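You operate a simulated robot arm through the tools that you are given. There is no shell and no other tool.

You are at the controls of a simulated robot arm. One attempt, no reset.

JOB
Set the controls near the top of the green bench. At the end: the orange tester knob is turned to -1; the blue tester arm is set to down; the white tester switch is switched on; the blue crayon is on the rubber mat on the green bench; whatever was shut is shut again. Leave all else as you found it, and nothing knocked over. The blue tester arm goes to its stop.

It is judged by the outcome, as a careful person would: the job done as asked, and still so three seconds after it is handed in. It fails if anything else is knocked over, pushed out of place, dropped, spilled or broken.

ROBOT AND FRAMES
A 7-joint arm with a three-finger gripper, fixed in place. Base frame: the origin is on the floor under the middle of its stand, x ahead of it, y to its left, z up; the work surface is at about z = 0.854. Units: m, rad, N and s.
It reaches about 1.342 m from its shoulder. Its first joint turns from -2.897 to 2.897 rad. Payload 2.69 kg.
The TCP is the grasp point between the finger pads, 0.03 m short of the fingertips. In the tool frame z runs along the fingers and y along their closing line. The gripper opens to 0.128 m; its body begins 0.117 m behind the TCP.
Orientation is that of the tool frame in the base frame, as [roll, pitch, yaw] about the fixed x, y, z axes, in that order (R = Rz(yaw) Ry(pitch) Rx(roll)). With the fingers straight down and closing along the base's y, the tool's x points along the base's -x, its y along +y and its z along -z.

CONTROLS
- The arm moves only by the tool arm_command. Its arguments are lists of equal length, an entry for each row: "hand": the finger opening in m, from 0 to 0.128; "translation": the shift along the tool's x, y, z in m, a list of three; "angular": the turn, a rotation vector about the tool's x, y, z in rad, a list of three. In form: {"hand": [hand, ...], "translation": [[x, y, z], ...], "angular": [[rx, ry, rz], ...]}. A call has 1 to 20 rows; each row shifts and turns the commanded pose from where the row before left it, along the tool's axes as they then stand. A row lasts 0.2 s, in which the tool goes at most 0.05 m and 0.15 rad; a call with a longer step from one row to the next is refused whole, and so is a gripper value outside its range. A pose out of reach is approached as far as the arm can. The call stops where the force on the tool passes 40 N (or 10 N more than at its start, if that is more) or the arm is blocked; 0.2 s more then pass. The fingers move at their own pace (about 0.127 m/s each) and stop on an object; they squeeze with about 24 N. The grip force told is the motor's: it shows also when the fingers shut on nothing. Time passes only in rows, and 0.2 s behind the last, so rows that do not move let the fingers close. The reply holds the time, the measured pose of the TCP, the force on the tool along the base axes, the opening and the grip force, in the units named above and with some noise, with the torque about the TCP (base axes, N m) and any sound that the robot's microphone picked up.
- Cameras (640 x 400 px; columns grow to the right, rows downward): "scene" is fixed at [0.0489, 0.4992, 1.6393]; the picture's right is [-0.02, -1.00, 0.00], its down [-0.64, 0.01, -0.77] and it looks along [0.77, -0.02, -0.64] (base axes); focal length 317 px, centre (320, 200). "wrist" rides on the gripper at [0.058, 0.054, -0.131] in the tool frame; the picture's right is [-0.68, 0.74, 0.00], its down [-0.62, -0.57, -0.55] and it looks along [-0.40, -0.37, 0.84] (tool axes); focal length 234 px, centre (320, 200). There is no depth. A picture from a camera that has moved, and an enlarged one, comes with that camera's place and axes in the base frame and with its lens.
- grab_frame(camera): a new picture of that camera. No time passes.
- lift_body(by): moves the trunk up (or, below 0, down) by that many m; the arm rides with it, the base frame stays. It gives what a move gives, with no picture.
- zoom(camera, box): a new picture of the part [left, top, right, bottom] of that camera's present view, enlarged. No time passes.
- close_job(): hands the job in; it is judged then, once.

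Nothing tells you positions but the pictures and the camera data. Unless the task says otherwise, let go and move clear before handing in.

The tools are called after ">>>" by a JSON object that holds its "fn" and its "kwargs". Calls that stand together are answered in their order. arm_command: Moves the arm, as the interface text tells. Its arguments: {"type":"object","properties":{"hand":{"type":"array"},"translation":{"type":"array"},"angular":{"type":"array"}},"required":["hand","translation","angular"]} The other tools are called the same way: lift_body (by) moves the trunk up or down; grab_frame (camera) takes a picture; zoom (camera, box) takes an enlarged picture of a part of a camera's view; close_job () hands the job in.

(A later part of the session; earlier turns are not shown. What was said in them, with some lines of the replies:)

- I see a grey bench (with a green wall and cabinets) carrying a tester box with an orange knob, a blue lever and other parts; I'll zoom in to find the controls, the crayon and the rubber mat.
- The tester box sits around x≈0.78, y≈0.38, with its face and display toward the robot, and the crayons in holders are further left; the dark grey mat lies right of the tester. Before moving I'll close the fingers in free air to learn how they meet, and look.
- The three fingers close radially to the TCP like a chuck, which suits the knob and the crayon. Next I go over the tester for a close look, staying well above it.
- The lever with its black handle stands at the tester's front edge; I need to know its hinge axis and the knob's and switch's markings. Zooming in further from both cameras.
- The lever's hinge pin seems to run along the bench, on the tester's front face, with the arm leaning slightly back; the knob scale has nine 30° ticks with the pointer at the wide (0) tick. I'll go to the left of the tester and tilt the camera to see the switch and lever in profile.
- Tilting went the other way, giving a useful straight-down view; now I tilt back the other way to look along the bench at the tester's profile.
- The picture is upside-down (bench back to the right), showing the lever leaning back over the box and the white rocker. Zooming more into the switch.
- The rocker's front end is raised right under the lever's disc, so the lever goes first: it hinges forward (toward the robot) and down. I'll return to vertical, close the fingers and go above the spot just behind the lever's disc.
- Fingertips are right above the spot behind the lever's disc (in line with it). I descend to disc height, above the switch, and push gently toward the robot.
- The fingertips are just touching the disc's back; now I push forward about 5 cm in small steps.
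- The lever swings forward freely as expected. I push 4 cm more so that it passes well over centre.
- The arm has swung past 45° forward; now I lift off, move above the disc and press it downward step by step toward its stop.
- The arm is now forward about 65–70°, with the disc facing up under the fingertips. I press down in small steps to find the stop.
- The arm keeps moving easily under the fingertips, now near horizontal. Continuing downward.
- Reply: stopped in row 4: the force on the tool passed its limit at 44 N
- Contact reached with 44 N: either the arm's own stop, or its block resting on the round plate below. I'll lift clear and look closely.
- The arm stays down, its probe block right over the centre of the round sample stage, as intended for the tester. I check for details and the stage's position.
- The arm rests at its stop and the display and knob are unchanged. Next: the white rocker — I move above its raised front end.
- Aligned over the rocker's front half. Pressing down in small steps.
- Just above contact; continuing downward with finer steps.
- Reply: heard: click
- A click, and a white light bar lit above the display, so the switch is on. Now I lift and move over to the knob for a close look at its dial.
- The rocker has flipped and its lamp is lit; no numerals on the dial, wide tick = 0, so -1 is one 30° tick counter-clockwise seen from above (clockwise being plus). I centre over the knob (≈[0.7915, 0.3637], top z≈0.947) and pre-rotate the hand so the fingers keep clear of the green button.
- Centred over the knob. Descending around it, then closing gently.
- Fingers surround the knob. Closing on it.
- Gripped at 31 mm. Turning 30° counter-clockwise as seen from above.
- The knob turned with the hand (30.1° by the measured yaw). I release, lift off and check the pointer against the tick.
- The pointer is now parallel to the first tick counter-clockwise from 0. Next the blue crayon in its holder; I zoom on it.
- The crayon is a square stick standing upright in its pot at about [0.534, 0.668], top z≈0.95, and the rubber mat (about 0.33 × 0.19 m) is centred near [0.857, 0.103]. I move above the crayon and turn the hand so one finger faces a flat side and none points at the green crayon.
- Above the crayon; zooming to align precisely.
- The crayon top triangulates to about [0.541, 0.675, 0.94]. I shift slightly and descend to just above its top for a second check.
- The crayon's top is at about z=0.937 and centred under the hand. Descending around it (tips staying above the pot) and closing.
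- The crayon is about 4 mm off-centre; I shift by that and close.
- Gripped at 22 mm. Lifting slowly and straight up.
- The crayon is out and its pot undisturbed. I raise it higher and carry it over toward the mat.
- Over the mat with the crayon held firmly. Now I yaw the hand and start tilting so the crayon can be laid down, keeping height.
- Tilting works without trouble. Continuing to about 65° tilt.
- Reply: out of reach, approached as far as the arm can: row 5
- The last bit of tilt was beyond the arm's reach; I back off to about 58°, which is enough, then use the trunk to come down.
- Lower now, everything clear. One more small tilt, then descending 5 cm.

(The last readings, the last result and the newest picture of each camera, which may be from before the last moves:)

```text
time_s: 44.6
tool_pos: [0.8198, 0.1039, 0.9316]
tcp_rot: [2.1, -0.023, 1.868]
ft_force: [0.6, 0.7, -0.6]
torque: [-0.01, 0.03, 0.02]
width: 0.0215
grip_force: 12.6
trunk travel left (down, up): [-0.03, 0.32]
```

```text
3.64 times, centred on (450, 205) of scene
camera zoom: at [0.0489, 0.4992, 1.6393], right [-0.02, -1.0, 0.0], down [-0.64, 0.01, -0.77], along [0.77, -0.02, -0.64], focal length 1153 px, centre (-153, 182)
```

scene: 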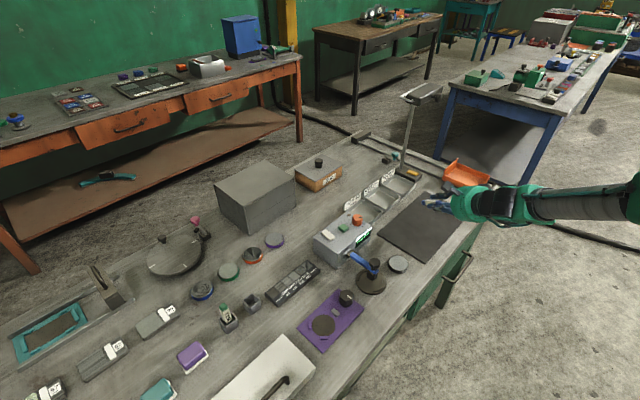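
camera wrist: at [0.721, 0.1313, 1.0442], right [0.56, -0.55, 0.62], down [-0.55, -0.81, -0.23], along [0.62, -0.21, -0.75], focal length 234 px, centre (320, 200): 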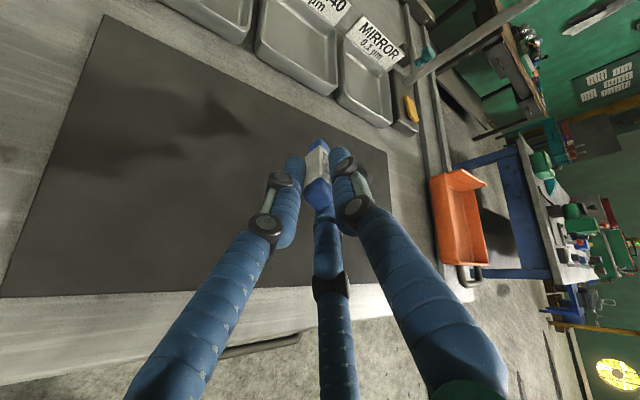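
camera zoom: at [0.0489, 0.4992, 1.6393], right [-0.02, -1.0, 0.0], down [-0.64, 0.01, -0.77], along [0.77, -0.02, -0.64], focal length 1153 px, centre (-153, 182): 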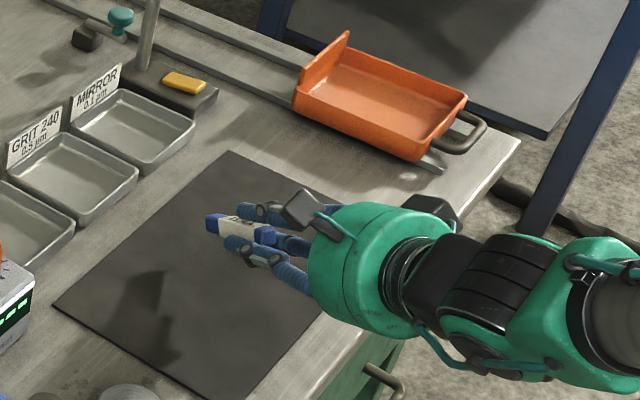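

The crayon hangs low over the middle of the mat, tilted about 30° to it. Descending in small steps to touch.

>>> {"fn": "arm_command", "kwargs": {"hand": [0.005, 0.005, 0.005, 0.005], "translation": [[-0.0001, -0.0043, 0.0025], [-0.0001, -0.0043, 0.0025], [-0.0001, -0.0035, 0.002], [-0.0001, -0.0035, 0.002]], "angular": [[0, 0, 0], [0, 0, 0], [0, 0, 0], [0, 0, 0]]}}

>>> {"fn": "zoom", "kwargs": {"camera": "wrist", "box": [240, 100, 400, 220]}}

>>> {"fn": "zoom", "kwargs": {"camera": "scene", "box": [410, 180, 470, 225]}}

```text
time_s: 45.6
tool_pos: [0.8202, 0.1054, 0.9133]
tcp_rot: [2.1, -0.025, 1.869]
ft_force: [0.0, 0.6, -0.1]
torque: [-0.02, 0.03, -0.01]
width: 0.0214
grip_force: 12.5
trunk travel left (down, up): [-0.03, 0.32]
```

```text
3.33 times, centred on (320, 160) of wrist
camera zoom: at [0.7209, 0.1318, 1.0261], right [0.56, -0.55, 0.62], down [-0.55, -0.81, -0.23], along [0.62, -0.21, -0.75], focal length 781 px, centre (320, 333)
```

zoom: 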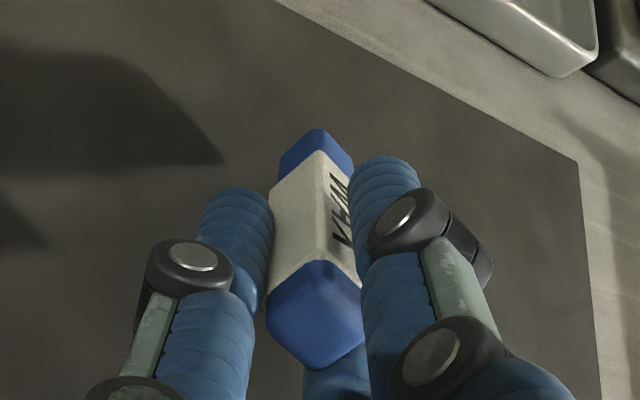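

```text
8.89 times, centred on (440, 202) of scene
camera zoom: at [0.0489, 0.4992, 1.6393], right [-0.02, -1.0, 0.0], down [-0.64, 0.01, -0.77], along [0.77, -0.02, -0.64], focal length 2819 px, centre (-747, 178)
```

zoom: 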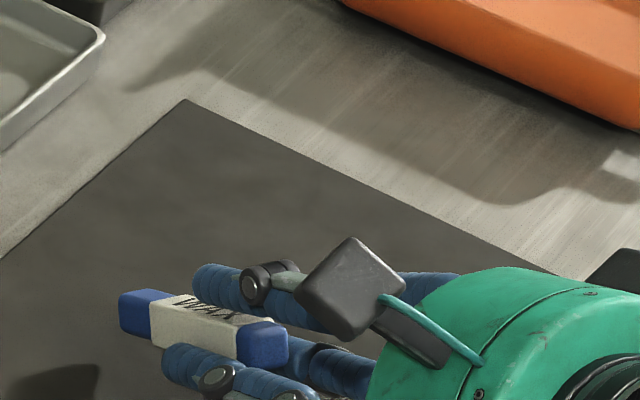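

Very near the mat now with no contact force yet; finer steps.

>>> {"fn": "arm_command", "kwargs": {"hand": [0.005, 0.005, 0.005], "translation": [[-0.0001, -0.0021, 0.0012], [-0.0001, -0.0021, 0.0012], [-0.0001, -0.0021, 0.0012]], "angular": [[0, 0, 0], [0, 0, 0], [0, 0, 0]]}}

>>> {"fn": "zoom", "kwargs": {"camera": "scene", "box": [410, 190, 470, 235]}}

```text
time_s: 46.4
tool_pos: [0.8198, 0.1031, 0.9065]
tcp_rot: [2.098, -0.022, 1.87]
ft_force: [-0.1, 0.1, 0.7]
torque: [0.0, 0.02, 0.0]
width: 0.0217
grip_force: 12.7
trunk travel left (down, up): [-0.03, 0.32]
```

```text
8.89 times, centred on (440, 212) of scene
camera zoom: at [0.0489, 0.4992, 1.6393], right [-0.02, -1.0, 0.0], down [-0.64, 0.01, -0.77], along [0.77, -0.02, -0.64], focal length 2819 px, centre (-747, 89)
```

zoom: 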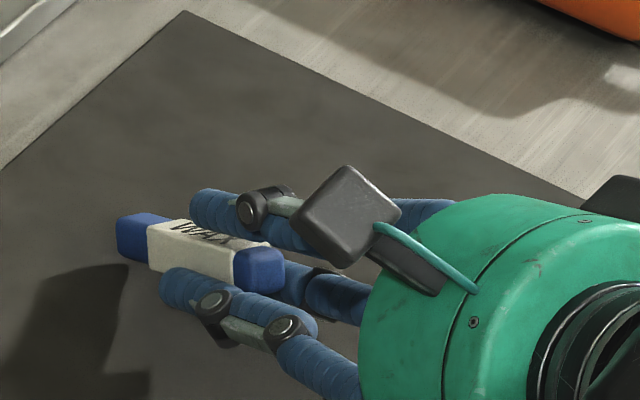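

The crayon's shadow is closing on its tip; a few millimetres more.

>>> {"fn": "arm_command", "kwargs": {"hand": [0.005, 0.005, 0.005], "translation": [[-0.0001, -0.0017, 0.001], [-0.0001, -0.0017, 0.001], [-0.0001, -0.0017, 0.001]], "angular": [[0, 0, 0], [0, 0, 0], [0, 0, 0]]}}

>>> {"fn": "zoom", "kwargs": {"camera": "scene", "box": [410, 190, 470, 235]}}

```text
time_s: 47.2
tool_pos: [0.8204, 0.1047, 0.9021]
tcp_rot: [2.095, -0.024, 1.87]
ft_force: [-4.4, -0.9, 10.2]
torque: [0.17, -0.5, 0.1]
width: 0.0216
grip_force: 12.2
trunk travel left (down, up): [-0.03, 0.32]
```

```text
8.89 times, centred on (440, 212) of scene
camera zoom: at [0.0489, 0.4992, 1.6393], right [-0.02, -1.0, 0.0], down [-0.64, 0.01, -0.77], along [0.77, -0.02, -0.64], focal length 2819 px, centre (-747, 89)
```

zoom: 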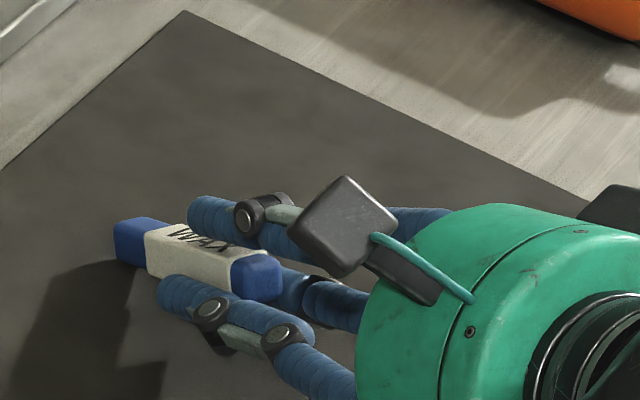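

Contact with about 10 N. I ease off 1 mm, loosen the fingers slightly so the crayon rests on the two lower fingers, then lower further so its raised end sinks toward the mat.

>>> {"fn": "arm_command", "kwargs": {"hand": [0.005, 0.0245, 0.0245, 0.0245], "translation": [[0, 0.0013, -0.0008], [0, 0, 0], [0, 0, 0], [-0.0001, -0.0026, 0.0015]], "angular": [[0, 0, 0], [0, 0, 0], [0, 0, 0], [0, 0, 0]]}}

>>> {"fn": "zoom", "kwargs": {"camera": "scene", "box": [410, 190, 470, 235]}}

>>> {"fn": "zoom", "kwargs": {"camera": "wrist", "box": [240, 100, 400, 220]}}

```text
time_s: 48.2
tool_pos: [0.8202, 0.1045, 0.8979]
tcp_rot: [2.1, -0.024, 1.869]
ft_force: [0.3, 0.5, 0.9]
torque: [0.02, 0.0, 0.03]
width: 0.0243
grip_force: 0.2
trunk travel left (down, up): [-0.03, 0.32]
```

```text
8.89 times, centred on (440, 212) of scene
camera zoom: at [0.0489, 0.4992, 1.6393], right [-0.02, -1.0, 0.0], down [-0.64, 0.01, -0.77], along [0.77, -0.02, -0.64], focal length 2819 px, centre (-747, 89)
```

zoom: 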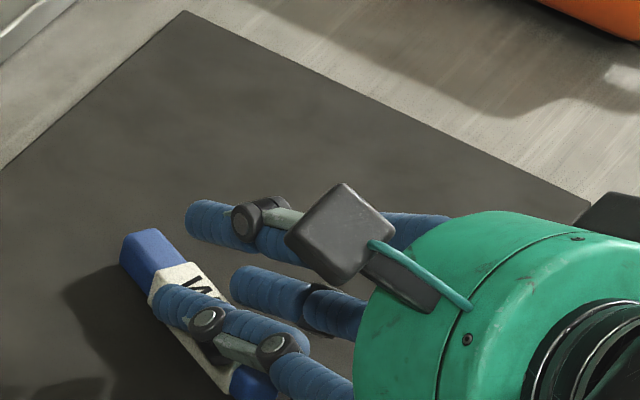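

```text
3.33 times, centred on (320, 160) of wrist
camera zoom: at [0.7208, 0.1314, 1.0115], right [0.56, -0.55, 0.62], down [-0.55, -0.81, -0.23], along [0.62, -0.21, -0.75], focal length 781 px, centre (320, 333)
```

zoom: 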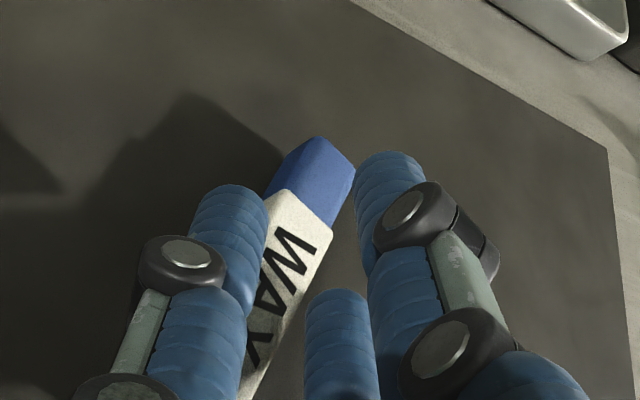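

The crayon slipped down between the lower fingers and now lies on the mat under the hand, force zero. I rise slowly straight up and check that it stays.

>>> {"fn": "arm_command", "kwargs": {"hand": [0.0245, 0.0245, 0.0245], "translation": [[0, 0.0043, -0.0025], [0, 0.0043, -0.0025], [0, 0.0086, -0.005]], "angular": [[0, 0, 0], [0, 0, 0], [0, 0, 0]]}}

>>> {"fn": "zoom", "kwargs": {"camera": "scene", "box": [410, 190, 470, 235]}}

>>> {"fn": "zoom", "kwargs": {"camera": "wrist", "box": [240, 100, 400, 220]}}

```text
time_s: 49.0
tool_pos: [0.8208, 0.1032, 0.9179]
tcp_rot: [2.101, -0.024, 1.869]
ft_force: [-0.5, 0.6, 0.7]
torque: [0.0, -0.03, 0.02]
width: 0.0243
grip_force: 0.0
trunk travel left (down, up): [-0.03, 0.32]
```

```text
8.89 times, centred on (440, 212) of scene
camera zoom: at [0.0489, 0.4992, 1.6393], right [-0.02, -1.0, 0.0], down [-0.64, 0.01, -0.77], along [0.77, -0.02, -0.64], focal length 2819 px, centre (-747, 89)
```

zoom: 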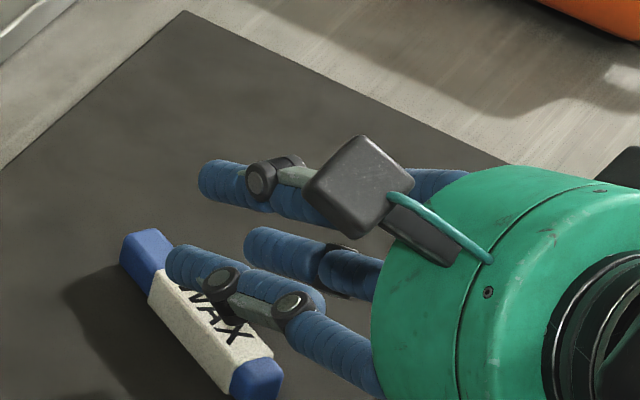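

```text
3.33 times, centred on (320, 160) of wrist
camera zoom: at [0.7212, 0.1304, 1.0317], right [0.56, -0.55, 0.62], down [-0.55, -0.81, -0.23], along [0.62, -0.21, -0.75], focal length 781 px, centre (320, 333)
```

zoom: 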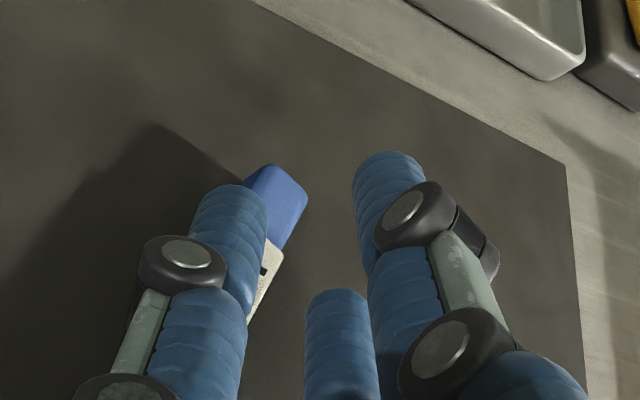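

The crayon stays lying on the mat. Rising well clear.

>>> {"fn": "arm_command", "kwargs": {"hand": [0.0245, 0.0245, 0.0245, 0.0245], "translation": [[0.0005, 0.0173, -0.0101], [0.0007, 0.0259, -0.0152], [0.0007, 0.0259, -0.0152], [0.0007, 0.0259, -0.0152]], "angular": [[0, 0, 0], [0, 0, 0], [0, 0, 0], [0, 0, 0]]}}

>>> {"fn": "grab_frame", "kwargs": {"camera": "wrist"}}

>>> {"fn": "zoom", "kwargs": {"camera": "scene", "box": [360, 160, 500, 270]}}

```text
time_s: 50.0
tool_pos: [0.8186, 0.1035, 1.0289]
tcp_rot: [2.098, -0.025, 1.869]
ft_force: [0.5, 0.6, -0.4]
torque: [0.01, -0.03, 0.02]
width: 0.0245
grip_force: 0.1
trunk travel left (down, up): [-0.03, 0.32]
```

```text
taken
camera wrist: at [0.7196, 0.131, 1.1421], right [0.56, -0.55, 0.62], down [-0.55, -0.81, -0.23], along [0.62, -0.21, -0.75], focal length 234 px, centre (320, 200)
```

wrist: 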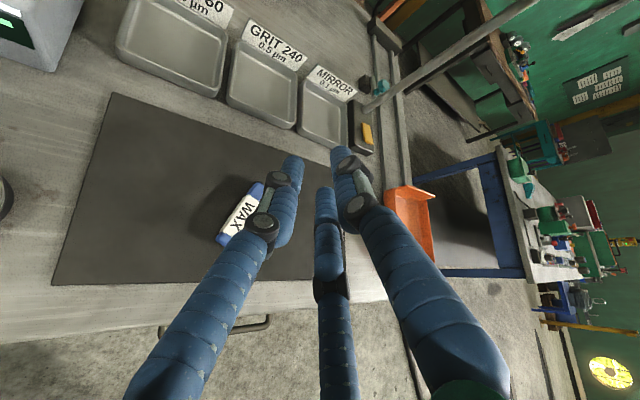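

```text
3.64 times, centred on (430, 215) of scene
camera zoom: at [0.0489, 0.4992, 1.6393], right [-0.02, -1.0, 0.0], down [-0.64, 0.01, -0.77], along [0.77, -0.02, -0.64], focal length 1153 px, centre (-80, 146)
```

zoom: 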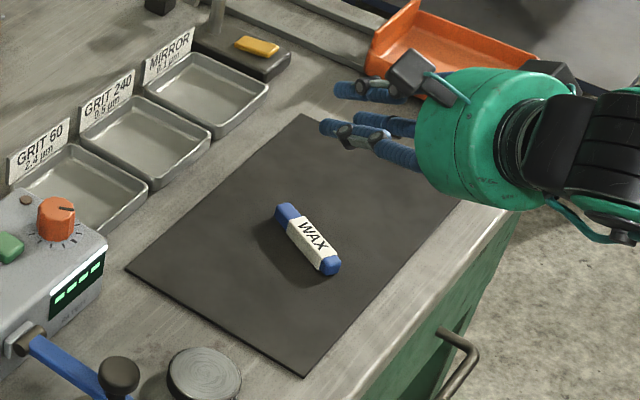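

The crayon lies on the middle of the mat. Let me check the tester's lamp and all controls again.

>>> {"fn": "zoom", "kwargs": {"camera": "scene", "box": [310, 205, 400, 265]}}

>>> {"fn": "grab_frame", "kwargs": {"camera": "scene"}}

>>> {"fn": "zoom", "kwargs": {"camera": "scene", "box": [330, 235, 410, 300]}}

```text
6.67 times, centred on (355, 235) of scene
camera zoom: at [0.0489, 0.4992, 1.6393], right [-0.02, -1.0, 0.0], down [-0.64, 0.01, -0.77], along [0.77, -0.02, -0.64], focal length 2114 px, centre (87, -33)
```

zoom: 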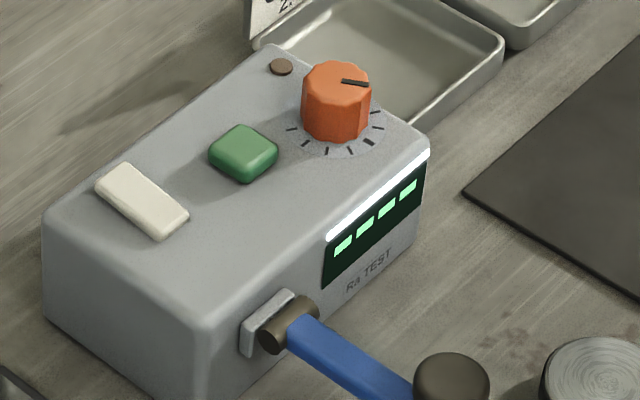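

```text
taken
```

scene: 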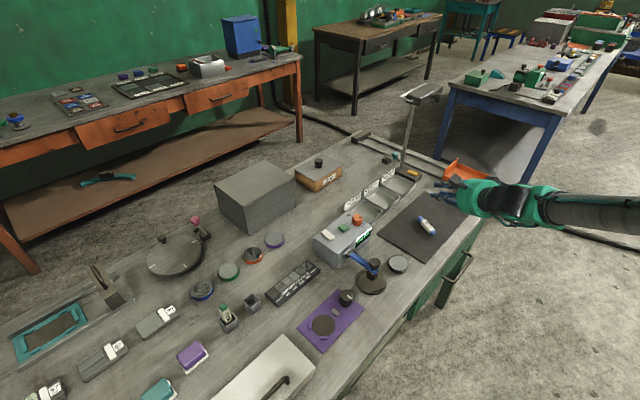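

```text
6.15 times, centred on (370, 268) of scene
camera zoom: at [0.0489, 0.4992, 1.6393], right [-0.02, -1.0, 0.0], down [-0.64, 0.01, -0.77], along [0.77, -0.02, -0.64], focal length 1952 px, centre (12, -215)
```

zoom: 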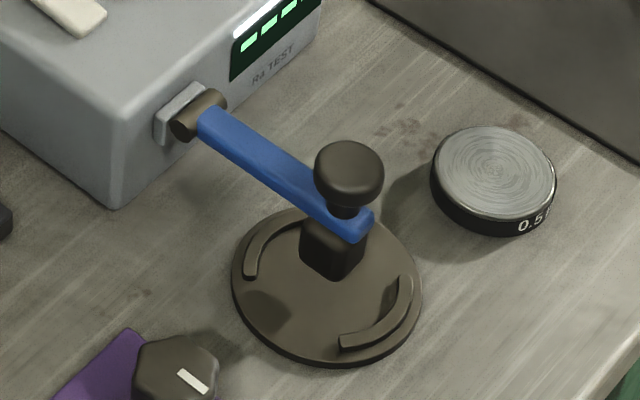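

All controls read as set: knob one tick counter-clockwise, switch on with lamp lit, arm down, crayon on the mat. I raise the trunk back and bring the hand upright, clear of everything.

>>> {"fn": "lift_body", "kwargs": {"by": 0.12}}

>>> {"fn": "arm_command", "kwargs": {"hand": [0.03, 0.05, 0.08, 0.1, 0.128, 0.128, 0.128, 0.128], "translation": [[0, 0, 0], [0, 0, 0], [0, 0, 0], [0, 0, 0], [0, 0, 0], [0, 0, 0], [0, 0, 0], [0, 0, 0]], "angular": [[0.13, 0, 0], [0.13, 0, 0], [0.13, 0, 0], [0.13, 0, 0], [0.13, 0, 0], [0.13, 0, 0], [0.13, 0, 0], [0.13, 0, 0]]}}

>>> {"fn": "grab_frame", "kwargs": {"camera": "scene"}}

>>> {"fn": "grab_frame", "kwargs": {"camera": "wrist"}}

>>> {"fn": "zoom", "kwargs": {"camera": "scene", "box": [200, 240, 300, 330]}}

```text
time_s: 51.5
tool_pos: [0.8185, 0.103, 1.1478]
tcp_rot: [2.099, -0.024, 1.869]
ft_force: [0.3, -0.4, 0.5]
torque: [-0.01, -0.03, 0.03]
width: 0.0243
grip_force: 0.1
trunk travel left (down, up): [-0.15, 0.2]
```

```text
time_s: 53.3
tool_pos: [0.8195, 0.102, 1.1479]
tcp_rot: [-3.139, -0.022, 1.87]
ft_force: [0.1, -0.1, -1.0]
torque: [0.02, 0.09, -0.01]
width: 0.1277
grip_force: 0.1
trunk travel left (down, up): [-0.15, 0.2]
```

```text
taken
```

scene: 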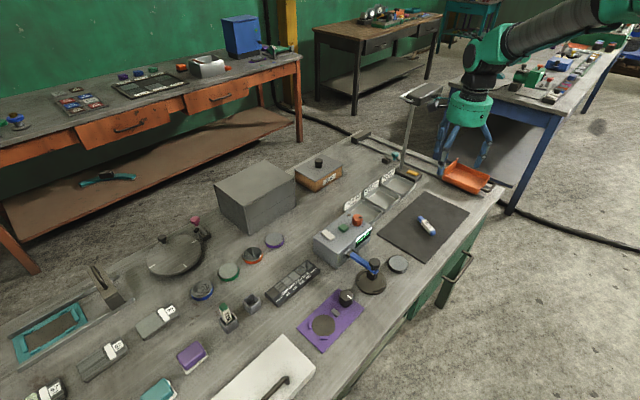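

```text
taken
camera wrist: at [0.8545, 0.1716, 1.2789], right [0.9, -0.43, -0.02], down [-0.35, -0.77, 0.54], along [-0.24, -0.48, -0.84], focal length 234 px, centre (320, 200)
```

wrist: 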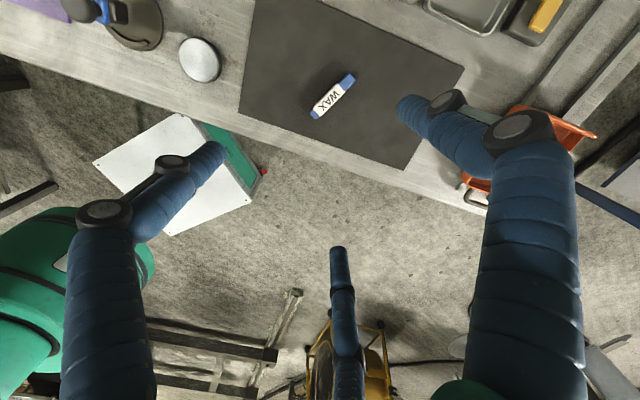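

```text
4.44 times, centred on (250, 285) of scene
camera zoom: at [0.0489, 0.4992, 1.6393], right [-0.02, -1.0, 0.0], down [-0.64, 0.01, -0.77], along [0.77, -0.02, -0.64], focal length 1410 px, centre (631, -178)
```

zoom: 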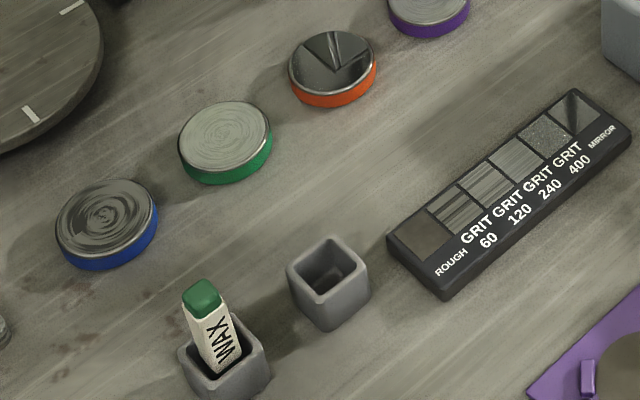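

The crayon lies on the rubber mat and its empty pot hasn't moved. The blue arm is at its stop, the switch lamp is lit, the knob sits on the -1 tick and the hand is clear, so I'm handing in the job.

>>> {"fn": "close_job", "kwargs": {}}

```text
The job is handed in.
```

I finished the job and handed it in. The one thing I couldn't confirm is the direction of -1 on the orange knob.

- **Orange knob:** turned 30° counter-clockwise seen from above, and the pointer lines up with the first tick from 0. The dial has no numbers and the display did not change. I took clockwise as plus, so if the scale runs the other way the knob is at +1.
- **Blue arm:** swung forward and down until it would go no further, at about 44 N. Its block ends right over the round sample stage. I couldn't tell whether it stopped on its own limit or on that stage. It stayed down after I let go.
- **White switch:** pressed at its raised end. It clicked and the white bar above the display lit up.
- **Blue crayon:** lying near the middle of the rubber mat. As I loosened the fingers it slipped between them and fell the last few centimetres, rather than being set down. Its empty pot did not move.

I opened nothing, so nothing needed shutting. Nothing else in the last pictures looked moved or knocked over, and the hand was well clear of the bench.
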